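You operate a simulated robot arm through the tools that you are given. There is no shell and no other tool. Be economical: measure what you need, move in short steps, check, and stop when the job is done.

The job below is to be done with a simulated robot arm. You get a single attempt, and the scene is never put back.

## Task
Gauge the gold and the blue ring and pocket each under its size.
Fine: switch the bore gauge on; each ring goes over its pin, then into the orange tray.
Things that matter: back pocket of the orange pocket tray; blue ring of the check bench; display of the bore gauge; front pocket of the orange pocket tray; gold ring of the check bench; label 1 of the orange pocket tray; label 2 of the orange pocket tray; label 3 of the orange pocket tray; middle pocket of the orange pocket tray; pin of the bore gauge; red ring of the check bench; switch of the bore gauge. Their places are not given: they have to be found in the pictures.

Only the result counts: the job must be done as asked and must still hold three seconds after the hand-in. Knocking over, shifting, dropping, spilling or breaking anything else fails it.

## Robot
A 7-joint arm with a two-finger parallel gripper, fixed in place. Base frame: the origin is at the foot of the arm, x ahead of it, y to its left, z up; the work surface is at about z = 900. Readings come in mm, degrees, newtons and seconds.
With the tool pointing down near the work surface it reaches from about 100 to 640 mm from the base axis. Its first joint turns from -66.0 to 66.0 degrees. Payload 1.57 kg.
The tool frame sits at the grasp point between the pads (the TCP): z along the fingers, y along the line on which they close. The tips reach 30 mm beyond it. Largest opening 80 mm; finger width 17, thickness 12; the body of the gripper, 40 by 82 mm, starts 80 mm behind the TCP.
Orientation is that of the tool frame in the base frame, as [roll, pitch, yaw] about the fixed x, y, z axes, in that order (R = Rz(yaw) Ry(pitch) Rx(roll)). With the fingers straight down and closing along the base's y, the tool's x points along the base's -x, its y along +y and its z along -z.

## Interface
- The arm moves only by the tool nudge_tool. Its argument "commands" is text: rows parted by semicolons, each of 6 numbers parted by spaces: the shift along the tool's x, y, z in mm, then the turn, a rotation vector about the tool's x, y, z in degrees. In form: x y z wx wy wz; .... A call has 1 to 12 rows; each row shifts and turns the commanded pose from where the row before left it, along the tool's axes as they then stand. "fingers" is the finger opening in mm, from 0 to 80, set as the call begins (left out, the last holds). Each row takes 0.2 s and may step no farther than 50 mm and 8.6 degrees from the row before; otherwise, or with a gripper value out of range, the whole call is refused. A pose out of reach is approached as far as the arm can. The call stops where the force on the tool passes 50 N (or 10 N more than at its start, if that is more) or the arm is blocked; 0.2 s more then pass. The fingers move at their own pace (about 72 mm/s each) and stop on an object; they squeeze with about 39 N. The grip force told is the motor's: it shows also when the fingers shut on nothing. Time passes only in rows, and 0.2 s behind the last, so rows that do not move let the fingers close. It gives the time, the measured TCP pose, the force on the tool (base axes), the opening and the grip force at its end, in the units of the frame above (readings bear some noise), with the torque about the TCP (base axes, N m) and any sound that the robot's microphone picked up.
- Cameras (640 x 400 px; columns grow to the right, rows downward): "scene" is fixed at [65.3, 440, 1432.1]; the picture's right is [-0.68, -0.74, 0.00], its down [-0.35, 0.33, -0.88] and it looks along [0.65, -0.59, -0.48] (base axes); focal length 309 px, centre (320, 200). "wrist" rides on the gripper at [72, -7, -122] in the tool frame; the picture's right is [0.09, 1.00, 0.00], its down [-0.84, 0.08, -0.54] and it looks along [-0.54, 0.05, 0.84] (tool axes); focal length 238 px, centre (320, 200).
- camera(camera): a new picture of that camera. The clock stands still meanwhile.
- locate(camera, pixels): for up to 12 pixels [column, row] of the newest picture of that camera ("zoom" is the newest enlarged one), the place [x, y, z] in the base frame of the surface seen there, good to about 3 mm. The clock stands still meanwhile.
- zoom(camera, box): a new picture of the part [left, top, right, bottom] of that camera's present view, enlarged. The clock stands still meanwhile.
- sign_off(): hands the job in; it is judged then, once.

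Work in short steps. Measure before you move; look again where a grasp or a placing could have gone wrong, and mend it. You have 80 turns and 38 pictures in all, those below and enlarged ones among them. Open the gripper and draw the arm clear of the work before you hand the job in, unless the task says otherwise; then end with one line.

The tools are called after "Emit:" by a JSON object that holds its "op" and its "data". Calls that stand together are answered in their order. nudge_tool: Moves the arm, as the interface text tells. Its arguments: {"type":"object","properties":{"commands":{"type":"string"},"fingers":{"type":"number"}},"required":["commands"]} The other tools are called the same way: camera (camera) takes a picture; locate (camera, pixels) gives the place of the surface under pixels of a picture; zoom (camera, box) takes an enlarged picture of a part of a camera's view; sign_off () hands the job in.

At the start:

```text
time: 0.0
eef_pos: [310.7, -66.8, 1256.8]
ee_rot: [180.0, -0.1, -180.0]
wrist_force: [0.4, -0.5, -0.1]
moment: [0.01, -0.01, 0.02]
opening: 79.9
finger_force: 0.1
```

scene: 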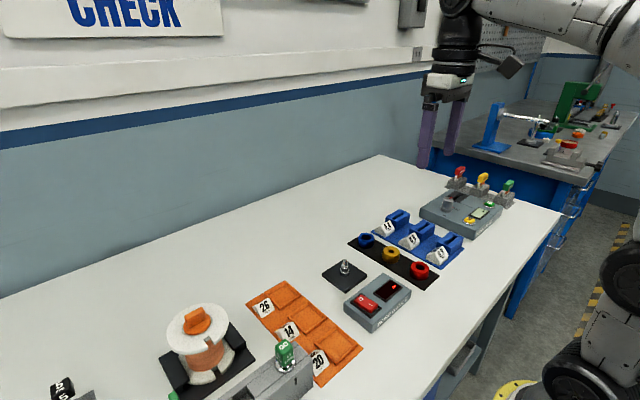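
wrist: 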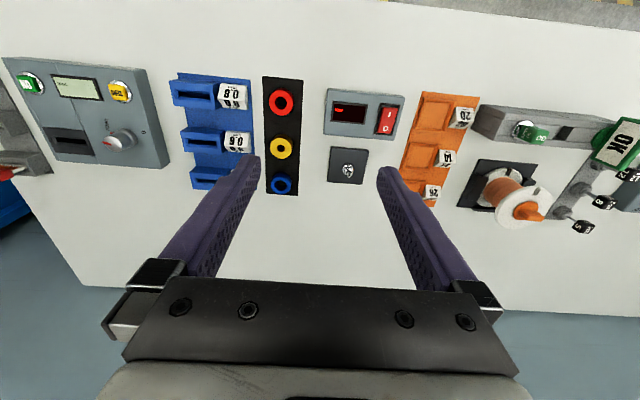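

The wrist picture shows the gauge (display 349,115, switch 386,120, pin 347,167), the rings (281,102 / 281,148 / 281,184) and the orange tray near (440,140). I'll zoom in on these and locate them.

Emit:
{"op": "zoom", "data": {"camera": "wrist", "box": [240, 70, 500, 220]}}

Emit:
{"op": "zoom", "data": {"camera": "scene", "box": [240, 200, 480, 390]}}

Emit:
{"op": "locate", "data": {"camera": "wrist", "pixels": [[281, 102], [281, 148], [281, 184], [349, 115], [386, 110], [386, 130], [347, 167], [432, 116], [424, 156], [465, 117], [445, 158], [270, 120]]}}

```text
2.46 times, centred on (370, 145) of wrist
```

zoom: 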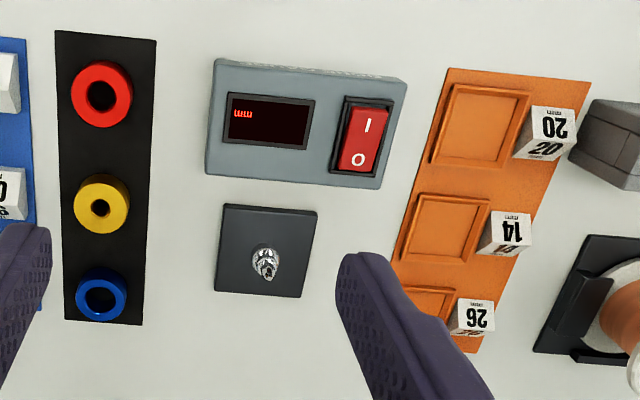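

```text
2.11 times, centred on (360, 295) of scene
```

zoom: 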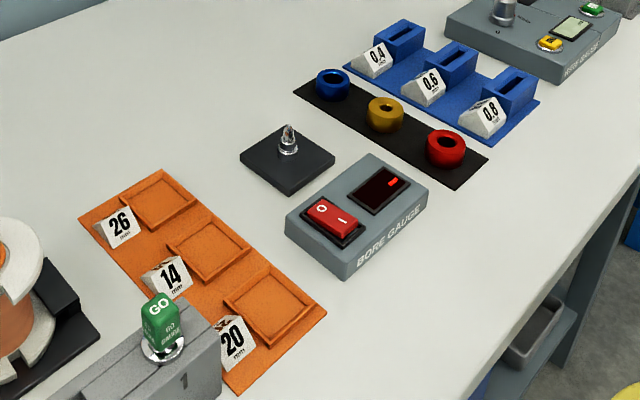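

```text
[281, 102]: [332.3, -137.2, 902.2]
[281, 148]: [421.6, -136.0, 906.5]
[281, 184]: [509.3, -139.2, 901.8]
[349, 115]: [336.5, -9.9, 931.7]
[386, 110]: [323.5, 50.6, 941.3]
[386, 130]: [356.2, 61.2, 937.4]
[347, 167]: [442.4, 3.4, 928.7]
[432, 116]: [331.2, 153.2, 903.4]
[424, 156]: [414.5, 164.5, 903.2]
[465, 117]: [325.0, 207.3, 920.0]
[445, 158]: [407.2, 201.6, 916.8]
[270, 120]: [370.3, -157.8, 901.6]
```

The labels 20 (front, x≈331), 14 (middle, x≈414) and 26 (back) sit beside their pockets. The gauge switch has "I" on the near side. I'll move above the switch with fingers closed for a closer look.

Emit:
{"op": "nudge_tool", "data": {"commands": "0 40 45 0 0 0; 0 40 45 0 0 0; 0 30 40 0 0 0; 0 10 45 0 0 0", "fingers": 0}}

Emit:
{"op": "camera", "data": {"camera": "wrist"}}

```text
refused: row 1 steps farther than a row can; nothing moved
```

```text
33 pictures are left
```

wrist: 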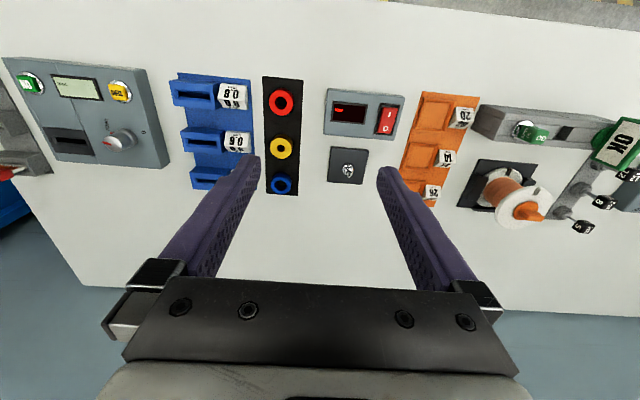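

The step was too long (limit 50 mm overall), so I'll resend it with smaller rows.

Emit:
{"op": "nudge_tool", "data": {"commands": "0 25 40 0 0 0; 0 25 40 0 0 0; 0 25 40 0 0 0; 0 25 40 0 0 0; 0 20 40 0 0 0; 0 0 0 0 0 0", "fingers": 0}}

Emit:
{"op": "camera", "data": {"camera": "wrist"}}

```text
time: 1.4
eef_pos: [311.8, 54.3, 1054.9]
ee_rot: [-180.0, 0.0, -179.9]
wrist_force: [-0.8, -0.3, -0.7]
moment: [0.02, 0.0, -0.02]
opening: 0.0
finger_force: 21.3
```

```text
32 pictures are left
```

wrist: 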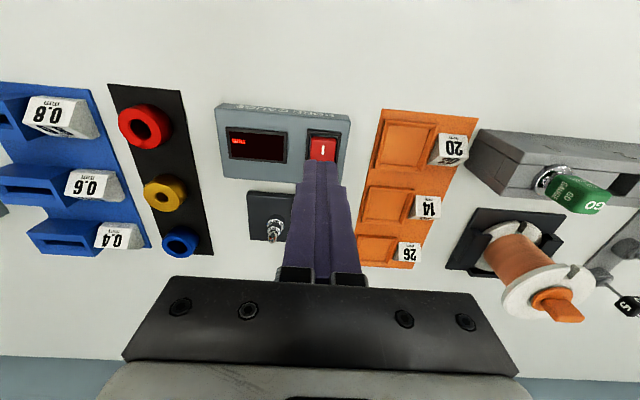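

Now a closer view: the switch's "I" is at (323,150). I'll locate the switch, pin, rings and pocket corners.

Emit:
{"op": "locate", "data": {"camera": "wrist", "pixels": [[323, 150], [323, 143], [323, 158], [312, 150], [335, 150], [300, 122], [271, 226], [164, 190], [180, 238], [386, 122], [432, 126], [417, 170]]}}

Emit:
{"op": "zoom", "data": {"camera": "wrist", "box": [90, 80, 370, 270]}}

```text
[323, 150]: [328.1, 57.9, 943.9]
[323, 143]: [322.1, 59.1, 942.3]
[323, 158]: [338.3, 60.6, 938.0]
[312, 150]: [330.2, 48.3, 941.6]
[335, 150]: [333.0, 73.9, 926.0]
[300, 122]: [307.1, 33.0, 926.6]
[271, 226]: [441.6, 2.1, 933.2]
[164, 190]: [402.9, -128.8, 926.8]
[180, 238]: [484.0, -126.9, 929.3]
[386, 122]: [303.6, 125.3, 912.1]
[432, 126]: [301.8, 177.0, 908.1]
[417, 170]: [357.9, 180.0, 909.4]
```

```text
2.11 times, centred on (230, 175) of wrist
```

zoom: 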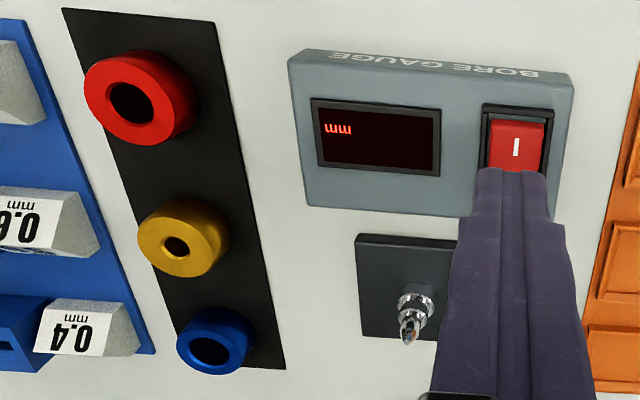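

The I end of the rocker is raised (z≈944), so it's off. I'll go over it at (326,58) and press gently.

Emit:
{"op": "nudge_tool", "data": {"commands": "-14 4 30 0 0 0; 0 0 30 0 0 0; 0 0 8 0 0 0; 0 0 4 0 0 0; 0 0 3 0 0 0; 0 0 3 0 0 0; 0 0 3 0 0 0"}}

```text
time: 3.0
eef_pos: [324.9, 58.0, 974.6]
ee_rot: [180.0, 0.0, -180.0]
wrist_force: [1.4, 0.9, 0.6]
moment: [-0.02, 0.02, 0.0]
opening: 0.1
finger_force: 21.6
```

No contact yet at tip z≈944.6; pressing on in small steps.

Emit:
{"op": "nudge_tool", "data": {"commands": "0 0 2 0 0 0; 0 0 2 0 0 0; 0 0 2 0 0 0; 0 0 2 0 0 0; 0 0 2 0 0 0"}}

```text
time: 4.3
eef_pos: [323.8, 57.7, 969.1]
ee_rot: [180.0, 0.2, -179.8]
wrist_force: [-3.9, -0.2, 5.0]
moment: [0.0, 0.02, -0.02]
opening: 0.0
finger_force: 21.2
stopped in row 5: the force on the tool passed its limit at 53 N (the readings are from after the stop); the commanded pose is now the measured one
```

The press hit the limit at 53 N. I'll rise and look at the display.

Emit:
{"op": "nudge_tool", "data": {"commands": "0 0 -20 0 0 0; 0 -20 -40 0 0 0; 0 -30 -30 0 0 0; 0 -30 0 0 0 0; 0 0 0 0 0 0"}}

Emit:
{"op": "zoom", "data": {"camera": "wrist", "box": [100, 40, 540, 300]}}

```text
time: 5.5
eef_pos: [325.1, -23.0, 1057.6]
ee_rot: [-180.0, 0.3, -179.9]
wrist_force: [0.3, -0.3, 0.0]
moment: [0.01, 0.01, -0.03]
opening: 0.1
finger_force: 21.1
```

```text
1.45 times, centred on (320, 170) of wrist
```

zoom: 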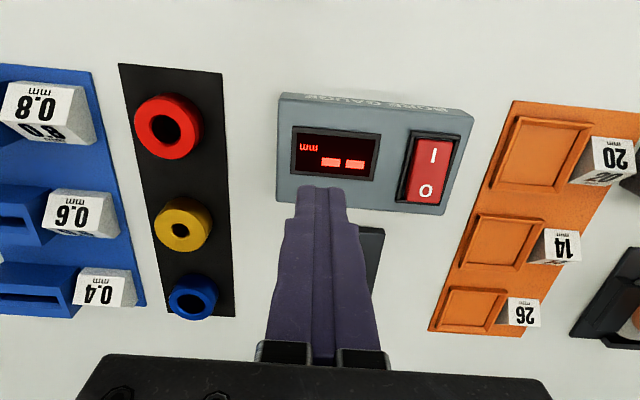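

The gauge is on ("--"). Now measuring the gold ring (zoom 182,224), blue ring and pin.

Emit:
{"op": "locate", "data": {"camera": "zoom", "pixels": [[158, 226], [204, 228], [182, 203], [180, 246], [172, 300], [212, 298], [192, 283], [192, 318], [180, 231], [192, 303], [120, 315], [234, 316]]}}

Emit:
{"op": "nudge_tool", "data": {"commands": "-30 -35 0 0 0 0; -30 -35 0 0 0 0; 0 -35 0 0 0 0; 0 0 0 0 0 0", "fingers": 60}}

Emit:
{"op": "camera", "data": {"camera": "wrist"}}

```text
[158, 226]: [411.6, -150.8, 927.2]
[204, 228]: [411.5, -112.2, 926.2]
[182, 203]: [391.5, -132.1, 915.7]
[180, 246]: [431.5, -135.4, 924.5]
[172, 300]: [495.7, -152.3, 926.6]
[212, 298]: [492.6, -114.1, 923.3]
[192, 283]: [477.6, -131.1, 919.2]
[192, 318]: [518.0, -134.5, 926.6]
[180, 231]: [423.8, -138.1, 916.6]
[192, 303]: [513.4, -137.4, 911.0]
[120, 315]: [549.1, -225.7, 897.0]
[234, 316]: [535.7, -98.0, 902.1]
```

```text
time: 6.5
eef_pos: [384.5, -128.7, 1057.4]
ee_rot: [-179.9, 0.4, -180.0]
wrist_force: [-0.5, 0.7, -0.9]
moment: [0.01, 0.01, 0.02]
opening: 60.1
finger_force: 0.0
```

```text
29 pictures are left
```

wrist: 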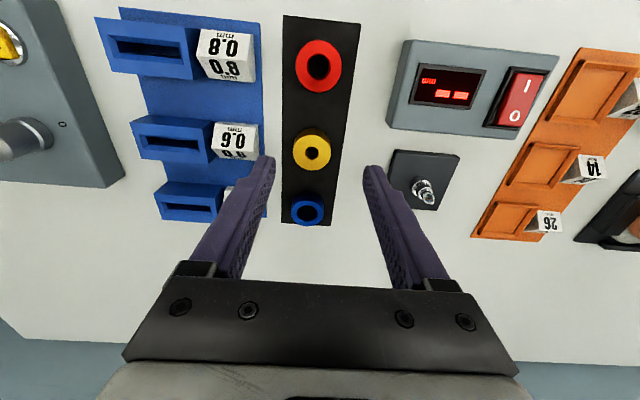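

Better view: gold ring at (312,152), pin at (423,192). Locating the edges from here.

Emit:
{"op": "zoom", "data": {"camera": "wrist", "box": [270, 100, 470, 240]}}

Emit:
{"op": "locate", "data": {"camera": "wrist", "pixels": [[295, 153], [329, 153], [312, 164], [312, 140], [293, 210], [321, 210], [307, 220], [307, 203], [424, 192], [390, 152], [459, 155], [413, 210]]}}

```text
2.86 times, centred on (370, 170) of wrist
```

zoom: 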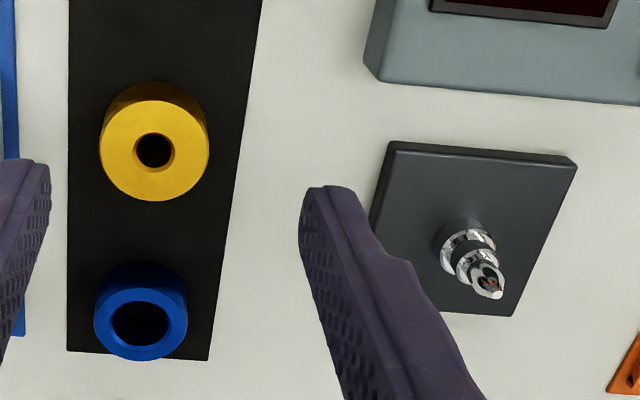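

```text
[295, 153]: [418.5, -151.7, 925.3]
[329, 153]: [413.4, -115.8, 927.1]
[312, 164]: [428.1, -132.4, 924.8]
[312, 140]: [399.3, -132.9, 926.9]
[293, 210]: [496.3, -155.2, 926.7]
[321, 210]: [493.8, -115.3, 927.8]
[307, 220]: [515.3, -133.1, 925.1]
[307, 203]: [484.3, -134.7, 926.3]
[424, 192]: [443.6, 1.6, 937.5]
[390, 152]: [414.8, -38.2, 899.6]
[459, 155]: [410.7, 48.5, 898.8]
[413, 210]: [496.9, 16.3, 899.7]
```

Gold top center ≈ (413,-134), blue ≈ (499,-135), outer diameter ≈38, top z≈926. To pin down the pin's axis exactly I'll straddle it with open fingers and view it at the TCP's pixel (≈321,192).

Emit:
{"op": "nudge_tool", "data": {"commands": "-16 33 0 0 0 0; -16 33 0 0 0 0; -16 33 0 0 0 0; -15 32 0 0 0 0; 0 0 35 0 0 0; 0 0 35 0 0 0; 0 0 15 0 0 0; 0 0 0 0 0 0", "fingers": 80}}

Emit:
{"op": "camera", "data": {"camera": "wrist"}}

Emit:
{"op": "zoom", "data": {"camera": "scene", "box": [300, 220, 400, 300]}}

```text
time: 8.3
eef_pos: [447.9, 2.4, 974.3]
ee_rot: [-180.0, 0.2, 179.9]
wrist_force: [0.1, 0.2, 0.2]
moment: [-0.02, 0.0, 0.0]
opening: 80.0
finger_force: 0.0
```

```text
27 pictures are left
```

wrist: 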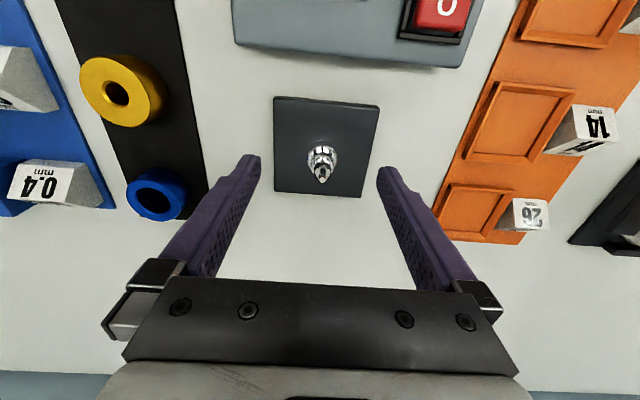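

```text
5.00 times, centred on (350, 260) of scene
```

zoom: 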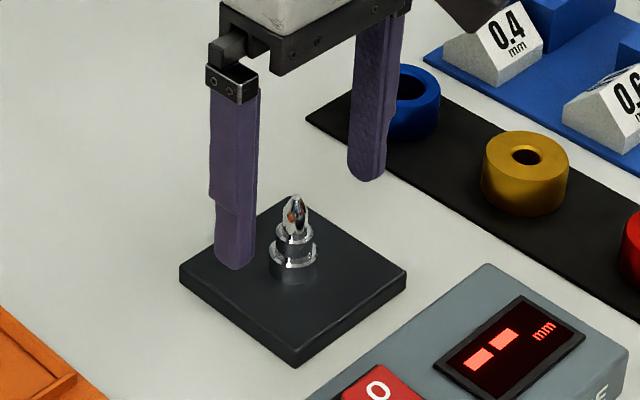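

The pin tip appears at (322,182), close to the TCP. I'll zoom and locate details.

Emit:
{"op": "zoom", "data": {"camera": "wrist", "box": [264, 90, 392, 210]}}

Emit:
{"op": "locate", "data": {"camera": "wrist", "pixels": [[322, 181], [322, 176], [322, 168], [322, 150], [308, 160], [337, 160], [275, 100], [378, 109], [361, 195], [276, 190]]}}

Emit:
{"op": "locate", "data": {"camera": "scene", "pixels": [[345.2, 259.6], [345, 264], [345, 268], [344.8, 271], [344.5, 276]]}}

```text
3.33 times, centred on (328, 150) of wrist
```

zoom: 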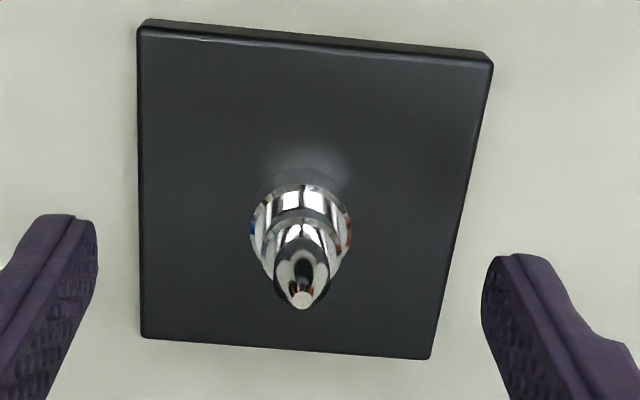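

```text
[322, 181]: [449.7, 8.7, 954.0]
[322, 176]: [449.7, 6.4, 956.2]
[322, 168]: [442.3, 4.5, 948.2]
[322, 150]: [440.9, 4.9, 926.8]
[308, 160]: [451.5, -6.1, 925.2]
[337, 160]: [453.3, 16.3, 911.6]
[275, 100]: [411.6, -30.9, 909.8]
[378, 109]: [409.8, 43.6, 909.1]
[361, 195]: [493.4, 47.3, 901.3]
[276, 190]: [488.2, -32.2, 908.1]
```

```text
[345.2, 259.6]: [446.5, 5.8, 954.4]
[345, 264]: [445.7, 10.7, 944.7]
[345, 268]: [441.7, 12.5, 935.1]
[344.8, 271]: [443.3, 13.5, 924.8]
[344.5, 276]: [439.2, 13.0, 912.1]
```

Pin axis ≈ (450,5), tip z≈956, plate top 910. The labels sit close to the pockets on the +y side, so I'll grip the rings along x: rise, turn the tool -90° about its z.

Emit:
{"op": "nudge_tool", "data": {"commands": "0 0 -45 0 0 0; 0 0 -30 0 0 -7; 0 0 0 0 0 -8.3; 0 0 0 0 0 -8.3; 0 0 0 0 0 -8.3; 0 0 0 0 0 -8.3; 0 0 0 0 0 -8.3; 0 0 0 0 0 -8.3; 0 0 0 0 0 -8.3; 0 0 0 0 0 -8.3; 0 0 0 0 0 -8.3; 0 0 0 0 0 -8.3"}}

```text
time: 10.9
eef_pos: [447.5, 3.8, 1048.7]
ee_rot: [-179.7, 0.0, -89.8]
wrist_force: [0.1, -0.4, 0.0]
moment: [0.0, -0.03, 0.0]
opening: 79.8
finger_force: 0.1
```

The tool x axis now points along base -y, and its y along -x. Moving over the gold ring at (413,-134), then looking.

Emit:
{"op": "nudge_tool", "data": {"commands": "35 9 0 0 0 0; 35 9 0 0 0 0; 35 9 0 0 0 0; 33 7.5 0 0 0 0; 0 0 45 0 0 0; 0 0 25 0 0 0; 0 0 0 0 0 0", "fingers": 62}}

Emit:
{"op": "camera", "data": {"camera": "wrist"}}

```text
time: 12.5
eef_pos: [413.1, -134.6, 978.9]
ee_rot: [-179.8, 0.0, -89.9]
wrist_force: [-0.2, 0.2, 1.2]
moment: [0.02, 0.03, -0.01]
opening: 61.9
finger_force: 0.1
```

```text
24 pictures are left
```

wrist: 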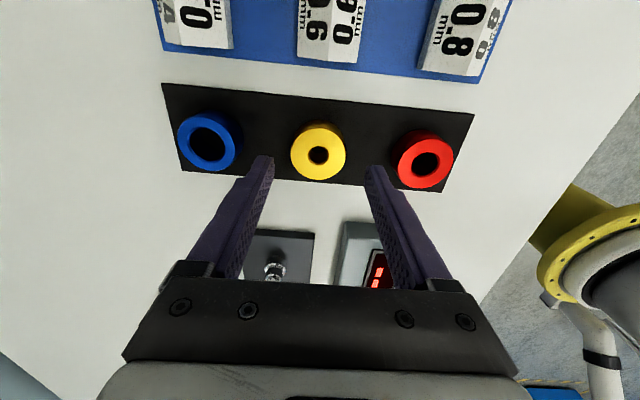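

The gold ring (318,154) is within ~2 mm of the aim (320.6,157). Small correction, descend so the tips are at z≈912, then close.

Emit:
{"op": "nudge_tool", "data": {"commands": "2 -1.5 15 0 0 0; 0 0 12 0 0 0; 0 0 10 0 0 0; 0 0 0 0 0 0"}}

Emit:
{"op": "nudge_tool", "data": {"commands": "0 0 0 0 0 0; 0 0 0 0 0 0; 0 0 0 0 0 0", "fingers": 30}}

Emit:
{"op": "camera", "data": {"camera": "wrist"}}

```text
time: 13.5
eef_pos: [414.6, -137.1, 941.7]
ee_rot: [-179.7, 0.0, -89.9]
wrist_force: [0.4, 0.6, -0.4]
moment: [0.02, 0.02, -0.01]
opening: 61.9
finger_force: 0.1
```

```text
time: 14.3
eef_pos: [414.1, -136.1, 941.1]
ee_rot: [-179.7, -0.1, -89.9]
wrist_force: [0.4, -0.4, -0.1]
moment: [0.04, 0.01, 0.01]
opening: 42.8
finger_force: 39.1
```

```text
23 pictures are left
```

wrist: 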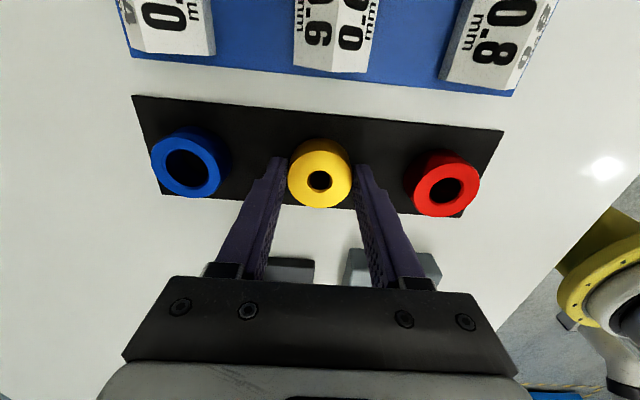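

Gold is gripped (42.8 mm, 39 N) and centered on the TCP. Lift and carry to above the pin (450,5).

Emit:
{"op": "nudge_tool", "data": {"commands": "0 0 -20 0 0 0; 0 0 -40 0 0 0; 0 0 -25 0 0 0; -35 -9 0 0 0 0; -35 -9 0 0 0 0; -35 -9 0 0 0 0; -36 -9 0 0 0 0; 0 0 0 0 0 0"}}

Emit:
{"op": "camera", "data": {"camera": "wrist"}}

Emit:
{"op": "zoom", "data": {"camera": "scene", "box": [290, 200, 410, 300]}}

```text
time: 16.1
eef_pos: [450.6, 4.5, 1026.6]
ee_rot: [-179.6, 0.1, -90.0]
wrist_force: [1.5, -0.3, -1.6]
moment: [-0.01, 0.02, -0.02]
opening: 42.9
finger_force: 38.6
```

```text
22 pictures are left
```

wrist: 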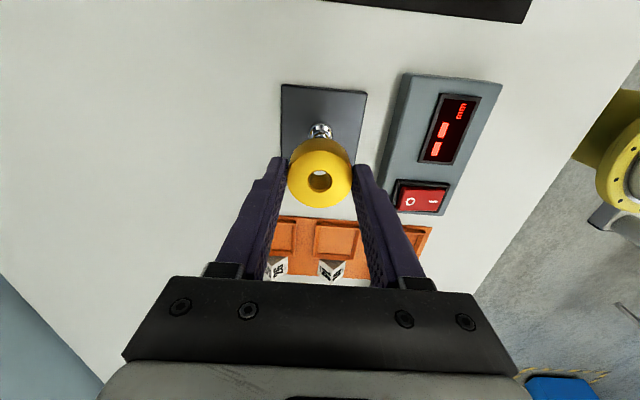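

```text
4.00 times, centred on (350, 250) of scene
```

zoom: 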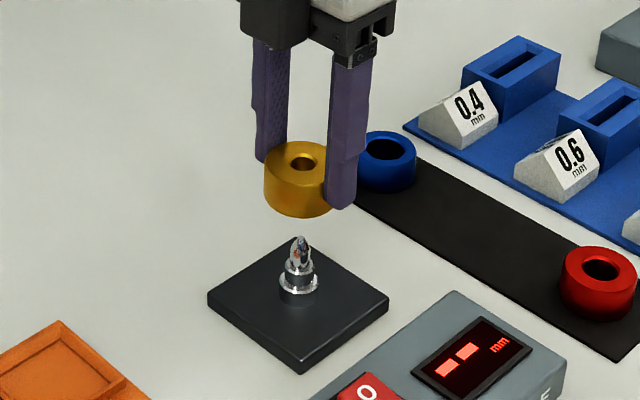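

Ring and pin are aligned in column (320) and within ~1.5 mm in the scene view. I shift +1 mm in y and lower carefully onto the pin.

Emit:
{"op": "nudge_tool", "data": {"commands": "-1 0 12 0 0 0; 0 0 12 0 0 0; 0 0 4 0 0 0; 0 0 4 0 0 0; 0 0 3 0 0 0; 0 0 3 0 0 0; 0 0 3 0 0 0; 0 0 0 0 0 0"}}

Emit:
{"op": "zoom", "data": {"camera": "scene", "box": [290, 200, 410, 300]}}

```text
time: 17.9
eef_pos: [451.3, 4.5, 986.0]
ee_rot: [-179.8, 0.0, -89.9]
wrist_force: [-1.1, -2.8, 2.4]
moment: [-0.13, 0.09, 0.02]
opening: 42.6
finger_force: 38.8
```

```text
4.00 times, centred on (350, 250) of scene
```

zoom: 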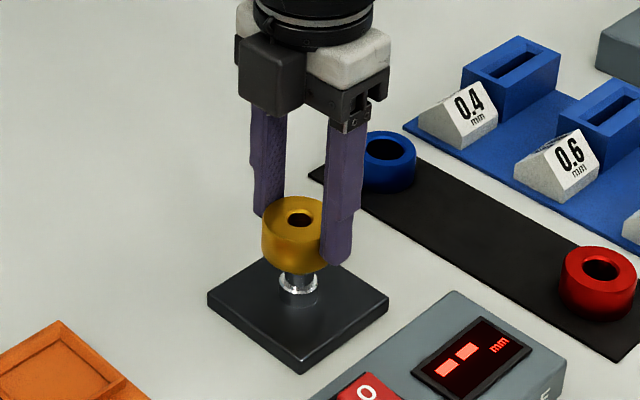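

Slight lateral force (-2.8 N in y) suggests the ring is a touch too far +y; I shift back 1 mm and continue down.

Emit:
{"op": "nudge_tool", "data": {"commands": "1 0.3 0 0 0 0; 0 0 2 0 0 0; 0 0 2 0 0 0; 0 0 2 0 0 0; 0 0 2 0 0 0; 0 0 0 0 0 0"}}

```text
time: 19.3
eef_pos: [450.6, 4.1, 977.4]
ee_rot: [-179.8, 0.0, -90.0]
wrist_force: [0.0, 0.7, -1.0]
moment: [0.02, 0.01, -0.01]
opening: 43.1
finger_force: 39.2
```

Force-free now, the ring slides on the pin. A bit lower, then open slightly.

Emit:
{"op": "nudge_tool", "data": {"commands": "0 0 2 0 0 0; 0 0 2 0 0 0; 0 0 2 0 0 0; 0 0 0 0 0 0"}}

Emit:
{"op": "zoom", "data": {"camera": "scene", "box": [290, 200, 410, 300]}}

```text
time: 20.3
eef_pos: [450.8, 4.5, 974.3]
ee_rot: [-179.6, 0.0, -90.0]
wrist_force: [-11.7, -2.6, 24.5]
moment: [-0.12, 0.58, -0.03]
opening: 43.0
finger_force: 39.5
```

```text
4.00 times, centred on (350, 250) of scene
```

zoom: 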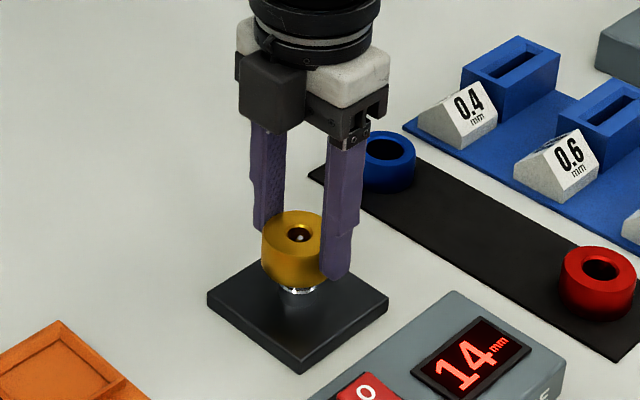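

The display reads 14 for gold. Lift it off the pin, and locate the pockets' corners in the fixed scene view.

Emit:
{"op": "nudge_tool", "data": {"commands": "0 0 -8 0 0 0; 0 0 -15 0 0 0; 0 0 -25 0 0 0; 0 0 -20 0 0 0; 0 0 0 0 0 0"}}

Emit:
{"op": "zoom", "data": {"camera": "scene", "box": [230, 260, 390, 390]}}

```text
time: 21.5
eef_pos: [450.2, 4.8, 1039.5]
ee_rot: [-179.6, 0.0, -89.9]
wrist_force: [-1.3, 0.2, -0.9]
moment: [-0.01, -0.02, 0.0]
opening: 43.0
finger_force: 38.8
```

```text
3.08 times, centred on (310, 325) of scene
```

zoom: 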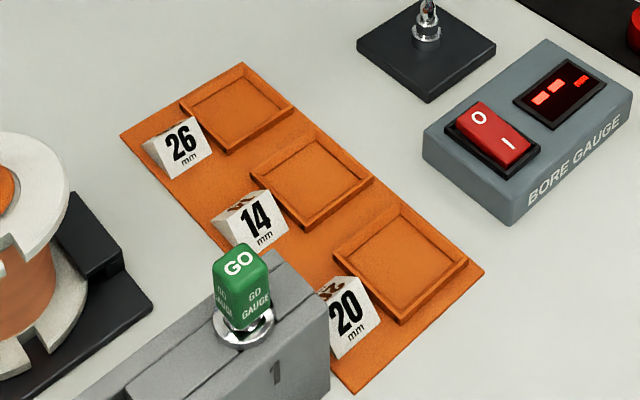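

Locating pocket corners and centers for middle (14), front (20) and back (26).

Emit:
{"op": "locate", "data": {"camera": "zoom", "pixels": [[252, 170], [315, 128], [372, 179], [311, 229], [310, 178], [337, 244], [400, 204], [466, 262], [400, 322], [400, 258], [238, 108], [250, 220]]}}

```text
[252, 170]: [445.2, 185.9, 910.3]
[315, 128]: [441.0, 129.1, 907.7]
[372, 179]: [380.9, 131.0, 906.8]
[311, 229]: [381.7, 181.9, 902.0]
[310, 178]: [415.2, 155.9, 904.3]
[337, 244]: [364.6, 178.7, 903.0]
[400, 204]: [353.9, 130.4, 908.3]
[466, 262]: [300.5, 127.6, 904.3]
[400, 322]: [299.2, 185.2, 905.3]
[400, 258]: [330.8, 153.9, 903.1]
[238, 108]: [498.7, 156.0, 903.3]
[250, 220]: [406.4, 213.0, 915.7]
```

Middle pocket center ≈ (413,156). Carry the gold ring above it and look.

Emit:
{"op": "nudge_tool", "data": {"commands": "-38 9 0 0 0 0; -38 9 0 0 0 0; -38 9 0 0 0 0; -37 10 0 0 0 0; 0 0 30 0 0 0; 0 0 30 0 0 0; 0 0 0 0 0 0"}}

Emit:
{"op": "camera", "data": {"camera": "wrist"}}

Emit:
{"op": "zoom", "data": {"camera": "scene", "box": [250, 230, 390, 340]}}

```text
time: 23.1
eef_pos: [414.4, 154.4, 979.6]
ee_rot: [-179.6, 0.1, -90.0]
wrist_force: [0.2, -0.5, -1.6]
moment: [-0.02, -0.02, 0.0]
opening: 43.1
finger_force: 39.0
```

```text
17 pictures are left
```

wrist: 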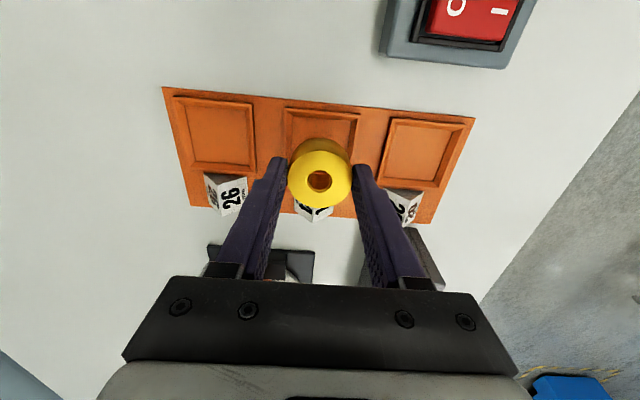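

```text
3.64 times, centred on (320, 285) of scene
```

zoom: 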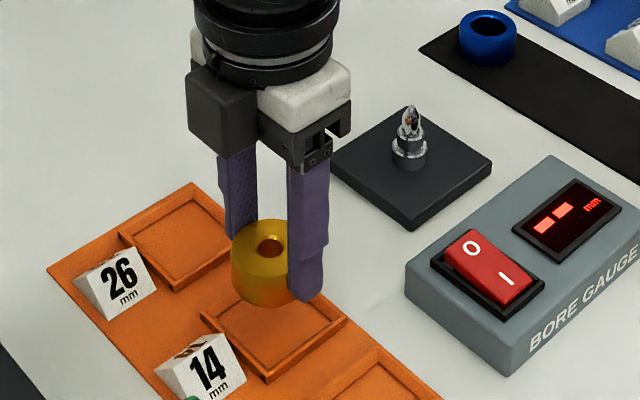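

The two views differ by a few mm in y; I'll locate pocket corners in the wrist view for the outer pockets and the near edge of the middle one.

Emit:
{"op": "zoom", "data": {"camera": "wrist", "box": [160, 70, 480, 230]}}

Emit:
{"op": "locate", "data": {"camera": "wrist", "pixels": [[177, 99], [251, 105], [253, 171], [193, 164], [287, 111], [358, 117], [393, 120], [472, 126], [444, 186], [383, 179], [419, 150], [218, 133]]}}

```text
2.00 times, centred on (320, 150) of wrist
```

zoom: 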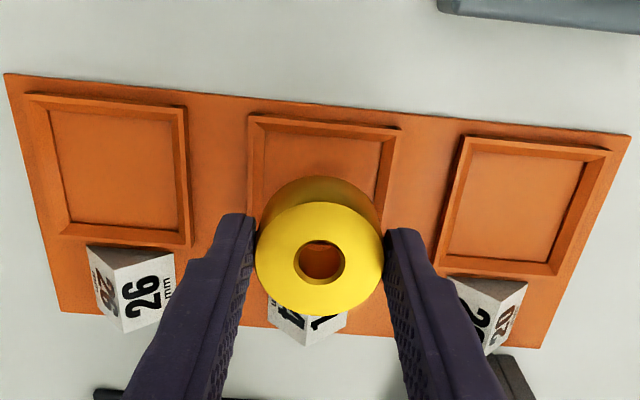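

```text
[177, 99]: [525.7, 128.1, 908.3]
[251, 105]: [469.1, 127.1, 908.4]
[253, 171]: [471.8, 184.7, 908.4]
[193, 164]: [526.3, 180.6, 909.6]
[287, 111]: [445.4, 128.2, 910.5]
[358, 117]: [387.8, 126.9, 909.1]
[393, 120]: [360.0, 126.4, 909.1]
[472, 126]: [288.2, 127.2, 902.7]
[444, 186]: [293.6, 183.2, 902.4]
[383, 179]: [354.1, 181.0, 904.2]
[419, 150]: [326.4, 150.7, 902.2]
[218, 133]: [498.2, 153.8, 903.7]
```

All views agree on the middle pocket at ≈(414,155), where the TCP already stands. Lower the ring gently.

Emit:
{"op": "nudge_tool", "data": {"commands": "-0.7 0 12 0 0 0; 0 0 10 0 0 0; 0 0 6 0 0 0; 0 0 3 0 0 0; 0 0 2 0 0 0; 0 0 0 0 0 0"}}

Emit:
{"op": "zoom", "data": {"camera": "wrist", "box": [200, 90, 440, 250]}}

```text
time: 24.5
eef_pos: [413.0, 156.8, 946.3]
ee_rot: [-179.7, -0.1, -89.9]
wrist_force: [0.4, -0.1, -0.9]
moment: [-0.01, 0.01, 0.0]
opening: 42.7
finger_force: 38.8
```

```text
2.50 times, centred on (320, 170) of wrist
```

zoom: 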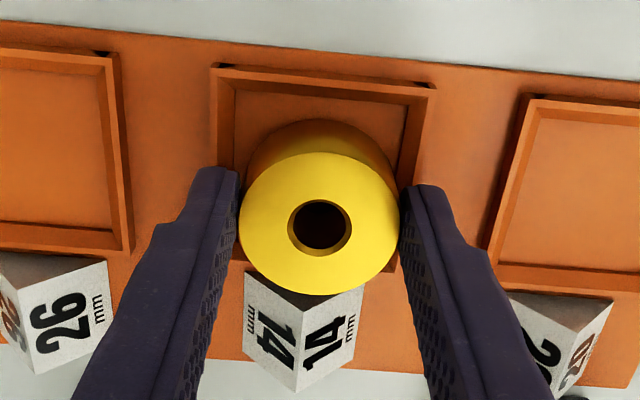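

There's a ~5 mm gap on the near (-y) side, so the ring is ~2 mm too far in +y. Shift by 2.2 mm and lower until light contact.

Emit:
{"op": "nudge_tool", "data": {"commands": "2.2 0 0 0 0 0; 0 0 1.5 0 0 0; 0 0 1 0 0 0; 0 0 1 0 0 0; 0 0 0 0 0 0"}}

Emit:
{"op": "zoom", "data": {"camera": "wrist", "box": [200, 90, 440, 250]}}

```text
time: 25.7
eef_pos: [413.0, 153.3, 942.8]
ee_rot: [-179.8, 0.0, -89.8]
wrist_force: [0.1, -0.4, -0.8]
moment: [0.03, 0.01, -0.01]
opening: 42.9
finger_force: 39.3
```

```text
2.50 times, centred on (320, 170) of wrist
```

zoom: 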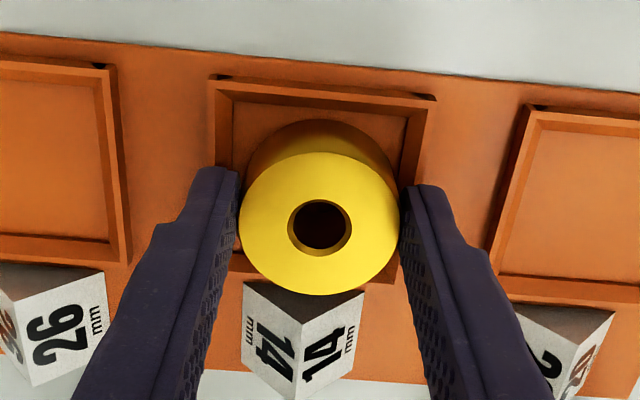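

Now centered (near gap ~3 mm, side gaps even). Release with a small opening, then rise.

Emit:
{"op": "nudge_tool", "data": {"commands": "0 0 1 0 0 0; 0 0 0 0 0 0"}}

Emit:
{"op": "nudge_tool", "data": {"commands": "0 0 0 0 0 0; 0 0 0 0 0 0; 0 0 -20 0 0 0; 0 0 -40 0 0 0; 0 0 -20 0 0 0; 0 0 0 0 0 0", "fingers": 56}}

Emit:
{"op": "camera", "data": {"camera": "wrist"}}

```text
time: 26.3
eef_pos: [412.9, 153.7, 941.9]
ee_rot: [-179.8, -0.1, -89.8]
wrist_force: [0.6, 0.1, 0.7]
moment: [-0.02, -0.04, 0.0]
opening: 42.9
finger_force: 38.4
```

```text
time: 27.7
eef_pos: [411.4, 153.2, 1023.0]
ee_rot: [-179.6, 0.0, -89.8]
wrist_force: [0.4, -0.1, -1.2]
moment: [0.02, -0.01, -0.01]
opening: 56.1
finger_force: 0.0
```

```text
12 pictures are left
```

wrist: 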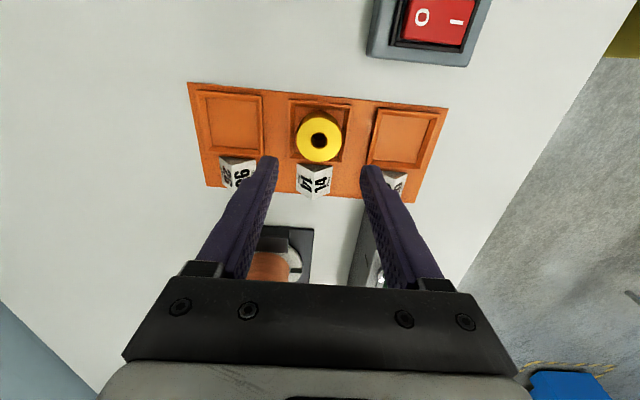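

Gold sits in the 14 pocket. Now over to the blue ring at ≈(500,-137).

Emit:
{"op": "nudge_tool", "data": {"commands": "41.5 -12.7 0 0 0 0; 41.5 -12.7 0 0 0 0; 41.5 -12.7 0 0 0 0; 41.5 -12.7 0 0 0 0; 41.5 -12.7 0 0 0 0; 41.5 -12.7 0 0 0 0; 41 -12.4 0 0 0 0; 0 0 44 0 0 0; 0 0 0 0 0 0", "fingers": 62}}

Emit:
{"op": "camera", "data": {"camera": "wrist"}}

```text
time: 29.7
eef_pos: [501.7, -136.1, 978.7]
ee_rot: [-179.7, 0.1, -89.9]
wrist_force: [-0.1, -0.2, 0.2]
moment: [-0.01, -0.03, -0.01]
opening: 61.9
finger_force: 0.1
```

```text
11 pictures are left
```

wrist: 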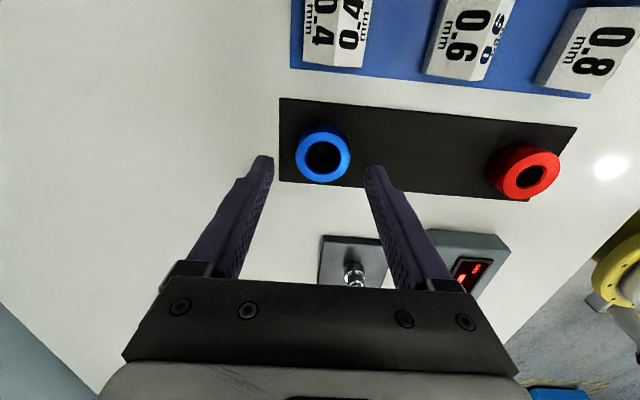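

Blue is at (323,155), ~1.5 mm off the aim. Correct, descend, and grip.

Emit:
{"op": "nudge_tool", "data": {"commands": "1 1.7 15 0 0 0; 0 0 12 0 0 0; 0 0 10 0 0 0; 0 0 0 0 0 0"}}

Emit:
{"op": "nudge_tool", "data": {"commands": "0 0 0 0 0 0; 0 0 0 0 0 0; 0 0 0 0 0 0", "fingers": 30}}

Emit:
{"op": "camera", "data": {"camera": "wrist"}}

```text
time: 30.7
eef_pos: [500.2, -137.5, 941.9]
ee_rot: [-179.6, 0.0, -90.0]
wrist_force: [0.0, 0.3, 0.0]
moment: [0.03, 0.0, -0.02]
opening: 61.9
finger_force: 0.1
```

```text
time: 31.5
eef_pos: [500.8, -137.4, 940.9]
ee_rot: [-179.7, 0.0, -89.9]
wrist_force: [-0.3, 0.5, 0.3]
moment: [0.02, -0.02, 0.01]
opening: 42.8
finger_force: 38.9
```

```text
10 pictures are left
```

wrist: 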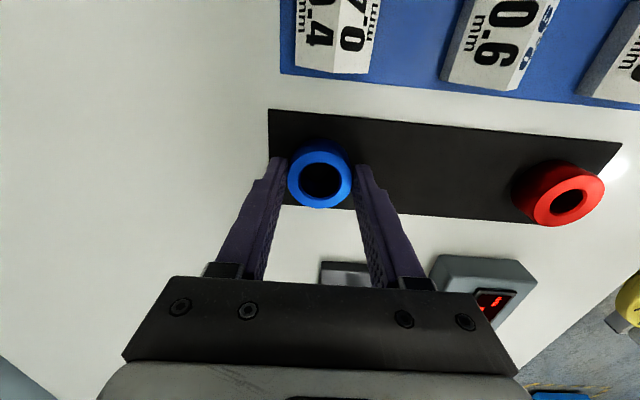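

Blue gripped identically to gold. Lift and carry above the pin at (450.6,4.3), then descend partway.

Emit:
{"op": "nudge_tool", "data": {"commands": "0 0 -20 0 0 0; 0 0 -40 0 0 0; 0 0 -25 0 0 0; -35.4 12.5 0 0 0 0; -35.4 12.5 0 0 0 0; -35.4 12.5 0 0 0 0; -35.4 12.5 0 0 0 0; 0 0 0 0 0 0; 0 0 0 0 0 0"}}

```text
time: 33.5
eef_pos: [449.5, 4.2, 1025.1]
ee_rot: [-179.8, 0.0, -89.9]
wrist_force: [0.4, 0.5, -1.0]
moment: [-0.03, -0.05, -0.02]
opening: 42.8
finger_force: 39.3
```

Positioned over the pin. Descend in small steps, watching forces.

Emit:
{"op": "nudge_tool", "data": {"commands": "0 -0.7 12 0 0 0; 0 0 12 0 0 0; 0 0 6 0 0 0; 0 0 5 0 0 0; 0 0 4 0 0 0; 0 0 4 0 0 0; 0 0 4 0 0 0; 0 0 3 0 0 0; 0 0 0 0 0 0"}}

```text
time: 35.5
eef_pos: [449.3, 4.5, 975.5]
ee_rot: [-179.8, 0.1, -89.9]
wrist_force: [0.1, -0.6, -0.3]
moment: [0.0, 0.02, -0.01]
opening: 42.6
finger_force: 38.9
```

No contact yet; continue to the next ledge in 2 mm steps.

Emit:
{"op": "nudge_tool", "data": {"commands": "0 -0.5 2 0 0 0; 0 0 2 0 0 0; 0 0 2 0 0 0; 0 0 2 0 0 0; 0 0 2 0 0 0; 0 0 0 0 0 0"}}

Emit:
{"op": "zoom", "data": {"camera": "scene", "box": [270, 200, 430, 320]}}

```text
time: 36.9
eef_pos: [451.4, 4.9, 966.7]
ee_rot: [-179.7, 0.0, -90.0]
wrist_force: [0.6, 0.5, -0.7]
moment: [0.02, 0.01, 0.01]
opening: 42.7
finger_force: 39.3
```

```text
3.33 times, centred on (350, 260) of scene
```

zoom: 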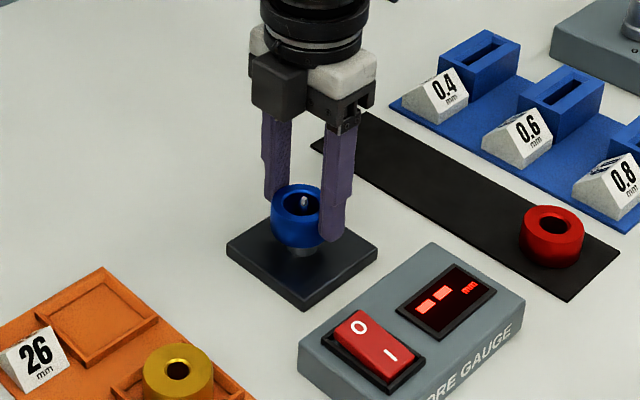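

Still free; the blue ring is over the pin and the gauge shows "--". Continue down.

Emit:
{"op": "nudge_tool", "data": {"commands": "0 0 2 0 0 0; 0 0 2 0 0 0; 0 0 1.5 0 0 0; 0 0 0 0 0 0"}}

```text
time: 37.9
eef_pos: [451.5, 3.8, 961.3]
ee_rot: [-179.9, 0.0, -89.9]
wrist_force: [-0.5, -0.1, 0.0]
moment: [-0.06, 0.01, -0.03]
opening: 42.7
finger_force: 38.9
```

Emit:
{"op": "nudge_tool", "data": {"commands": "0 0 1.5 0 0 0; 0 0 1.5 0 0 0; 0 0 1.5 0 0 0; 0 0 0 0 0 0"}}

Emit:
{"op": "zoom", "data": {"camera": "scene", "box": [270, 200, 430, 320]}}

```text
time: 38.9
eef_pos: [452.4, 3.5, 957.2]
ee_rot: [-179.6, 0.0, -89.9]
wrist_force: [-14.1, -5.1, 30.0]
moment: [-0.3, 0.86, 0.0]
opening: 42.8
finger_force: 39.2
```

```text
3.33 times, centred on (350, 260) of scene
```

zoom: 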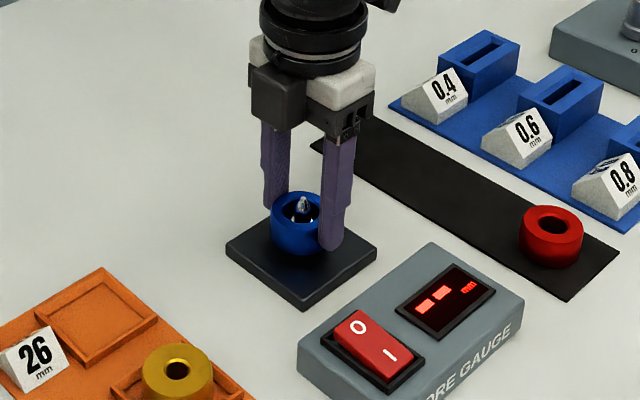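

Contact at TCP z≈957 with 30 N and -x/-y side force, display still "--". I'll relieve the load, shift slightly -x, and release so the ring settles by itself.

Emit:
{"op": "nudge_tool", "data": {"commands": "0 1.2 -2 0 0 0; 0 0 0 0 0 0; 0 0 0 0 0 0"}}

Emit:
{"op": "nudge_tool", "data": {"commands": "0 0 0 0 0 0; 0 0 0 0 0 0; 0 0 0 0 0 0", "fingers": 52}}

Emit:
{"op": "zoom", "data": {"camera": "scene", "box": [270, 200, 430, 320]}}

```text
time: 39.7
eef_pos: [449.7, 4.5, 958.2]
ee_rot: [-179.9, 0.0, -89.9]
wrist_force: [-1.6, -2.8, -1.5]
moment: [-0.13, 0.06, -0.03]
opening: 42.8
finger_force: 38.6
```

```text
time: 40.5
eef_pos: [451.2, 4.0, 958.8]
ee_rot: [-179.7, 0.0, -89.9]
wrist_force: [0.3, -0.7, 0.9]
moment: [0.02, 0.01, 0.0]
opening: 51.7
finger_force: 0.0
```

```text
3.33 times, centred on (350, 260) of scene
```

zoom: 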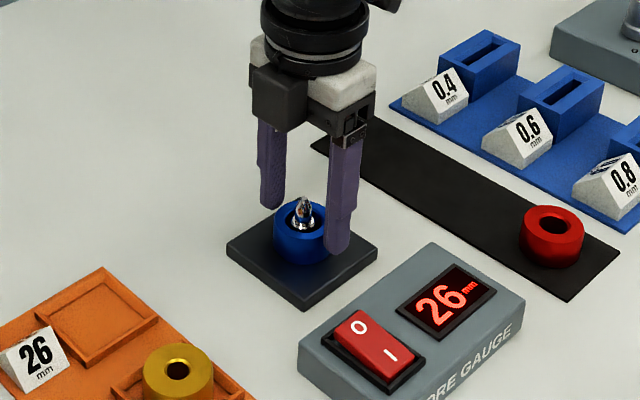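

Display reads 26 for blue. Lower ~9 mm with slightly more opening, and re-grip.

Emit:
{"op": "nudge_tool", "data": {"commands": "0 0 0 0 0 0; 0 0 5 0 0 0; 0 0 4 0 0 0; 0 0 0 0 0 0", "fingers": 57}}

Emit:
{"op": "nudge_tool", "data": {"commands": "0 0 0 0 0 0; 0 0 0 0 0 0; 0 0 0 0 0 0", "fingers": 30}}

```text
time: 41.5
eef_pos: [449.1, 4.2, 949.0]
ee_rot: [-179.7, 0.1, -89.9]
wrist_force: [0.4, -1.1, -0.3]
moment: [0.01, -0.03, -0.01]
opening: 57.0
finger_force: 0.1
```

```text
time: 42.3
eef_pos: [450.0, 5.2, 948.8]
ee_rot: [-179.7, 0.0, -90.0]
wrist_force: [-0.2, -0.2, -0.3]
moment: [0.03, 0.03, 0.02]
opening: 43.0
finger_force: 39.4
```

Gripped again. Lift straight off the pin, and carry toward the back pocket at ≈(498,154).

Emit:
{"op": "nudge_tool", "data": {"commands": "0 0 -8 0 0 0; 0 0 -10 0 0 0; 0 0 -15 0 0 0; 0 0 -25 0 0 0; 0 0 -25 0 0 0; -37.2 -12 0 0 0 0; -37.2 -12 0 0 0 0; -37.2 -12 0 0 0 0; -37.2 -12 0 0 0 0; 0 0 30 0 0 0; 0 0 20 0 0 0; 0 0 0 0 0 0"}}

Emit:
{"op": "zoom", "data": {"camera": "wrist", "box": [200, 70, 480, 250]}}

```text
time: 44.9
eef_pos: [498.2, 153.8, 982.3]
ee_rot: [-179.6, 0.0, -90.0]
wrist_force: [0.2, 0.1, 0.1]
moment: [-0.01, -0.01, -0.01]
opening: 42.7
finger_force: 39.0
```

```text
2.22 times, centred on (340, 160) of wrist
```

zoom: 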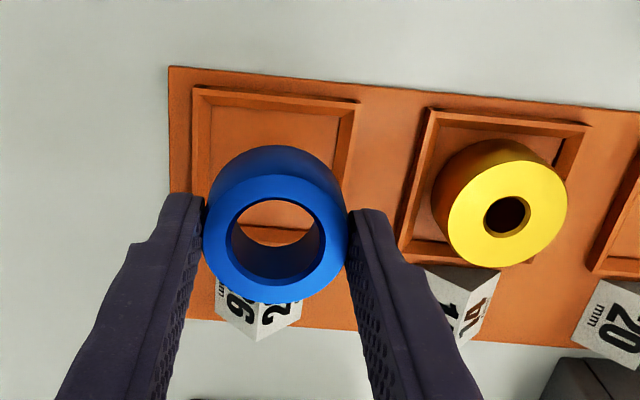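

The back pocket is centered under the blue ring within ~1 mm. Lower as before and check.

Emit:
{"op": "nudge_tool", "data": {"commands": "0 0 12 0 0 0; 0 0 12 0 0 0; 0 0 8 0 0 0; 0 0 4 0 0 0; 0 0 2 0 0 0; 0 0 0 0 0 0"}}

Emit:
{"op": "zoom", "data": {"camera": "wrist", "box": [200, 90, 440, 250]}}

```text
time: 46.3
eef_pos: [499.2, 153.3, 944.0]
ee_rot: [-179.8, 0.0, -90.0]
wrist_force: [0.0, 0.1, 0.2]
moment: [0.04, -0.01, 0.0]
opening: 42.7
finger_force: 38.5
```

```text
2.50 times, centred on (320, 170) of wrist
```

zoom: 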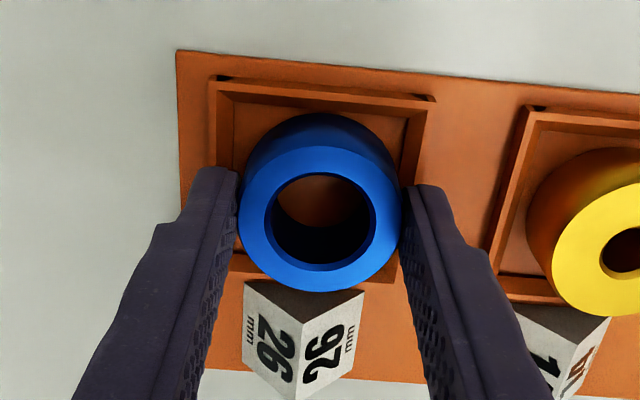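

The pocket edges match the successful gold placement; shift +0.8 mm in y for margin, lower slightly and release.

Emit:
{"op": "nudge_tool", "data": {"commands": "-0.8 0 0 0 0 0; 0 0 1 0 0 0; 0 0 0.8 0 0 0; 0 0 0 0 0 0"}}

Emit:
{"op": "nudge_tool", "data": {"commands": "0 0 0 0 0 0; 0 0 0 0 0 0; 0 0 -20 0 0 0; 0 0 -40 0 0 0; 0 0 -30 0 0 0; 0 0 0 0 0 0", "fingers": 56}}

Emit:
{"op": "camera", "data": {"camera": "wrist"}}

```text
time: 47.3
eef_pos: [498.7, 153.4, 942.3]
ee_rot: [-179.7, 0.0, -89.9]
wrist_force: [0.5, -0.8, -1.0]
moment: [0.0, 0.0, 0.02]
opening: 42.7
finger_force: 38.8
```

```text
time: 48.7
eef_pos: [498.5, 154.3, 1033.2]
ee_rot: [-179.6, 0.0, -89.9]
wrist_force: [-0.2, 0.3, -0.9]
moment: [0.0, 0.01, -0.03]
opening: 55.9
finger_force: 0.1
```

```text
4 pictures are left
```

wrist: 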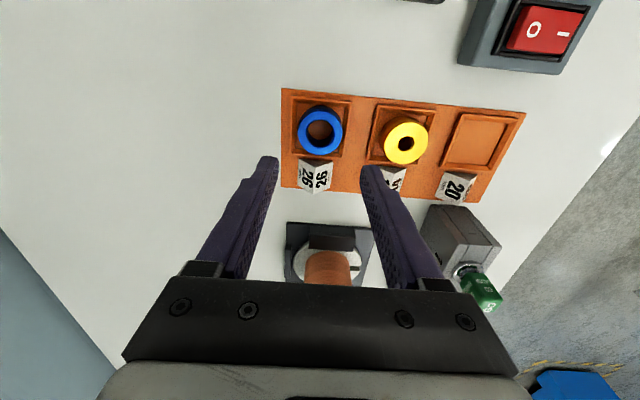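

Both rings are in their pockets. Draw the arm up and away with the gripper open, then check once more in the scene.

Emit:
{"op": "nudge_tool", "data": {"commands": "20 0 -40 0 0 0; 40 0 -25 0 0 0; 40 0 -25 0 0 0; 40 0 -20 0 0 0; 0 0 0 0 0 0", "fingers": 75}}

Emit:
{"op": "zoom", "data": {"camera": "scene", "box": [220, 200, 460, 390]}}

Emit:
{"op": "locate", "data": {"camera": "zoom", "pixels": [[150, 170]]}}

```text
time: 49.9
eef_pos: [497.3, 13.8, 1142.1]
ee_rot: [-179.7, 0.1, -89.9]
wrist_force: [0.4, -0.2, 0.0]
moment: [0.03, -0.04, -0.02]
opening: 74.7
finger_force: 0.1
```

```text
2.11 times, centred on (340, 295) of scene
```

zoom: 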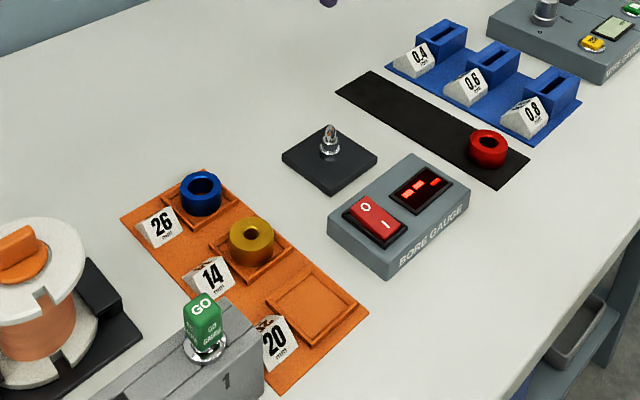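

```text
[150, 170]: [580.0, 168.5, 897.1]
```

Both look seated; one enlarged check of the pockets.

Emit:
{"op": "zoom", "data": {"camera": "scene", "box": [270, 270, 350, 330]}}

Emit:
{"op": "locate", "data": {"camera": "scene", "pixels": [[314.5, 296], [338, 319], [301, 288], [325, 309]]}}

```text
6.67 times, centred on (310, 300) of scene
```

zoom: 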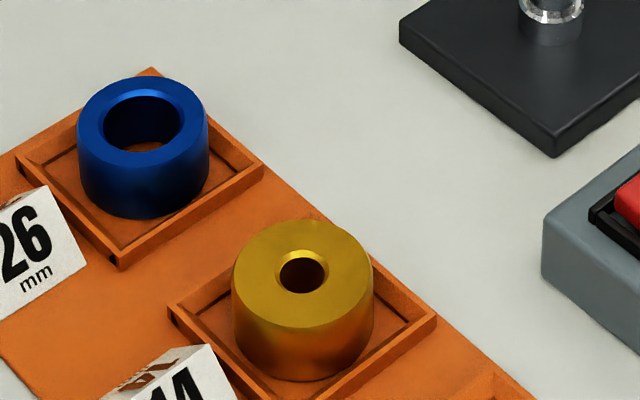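

```text
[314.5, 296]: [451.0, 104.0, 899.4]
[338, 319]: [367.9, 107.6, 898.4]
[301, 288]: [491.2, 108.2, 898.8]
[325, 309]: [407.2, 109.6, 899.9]
```

Both rings lie flat inside their pockets, the switch is on, and nothing else has moved. Handing in.

Emit:
{"op": "sign_off", "data": {}}

```text
The job is handed in.
```

The bore gauge is on. It read 14 for the gold ring and 26 for the blue ring, and each now lies flat in the orange tray pocket with that label (14 middle, 26 back).
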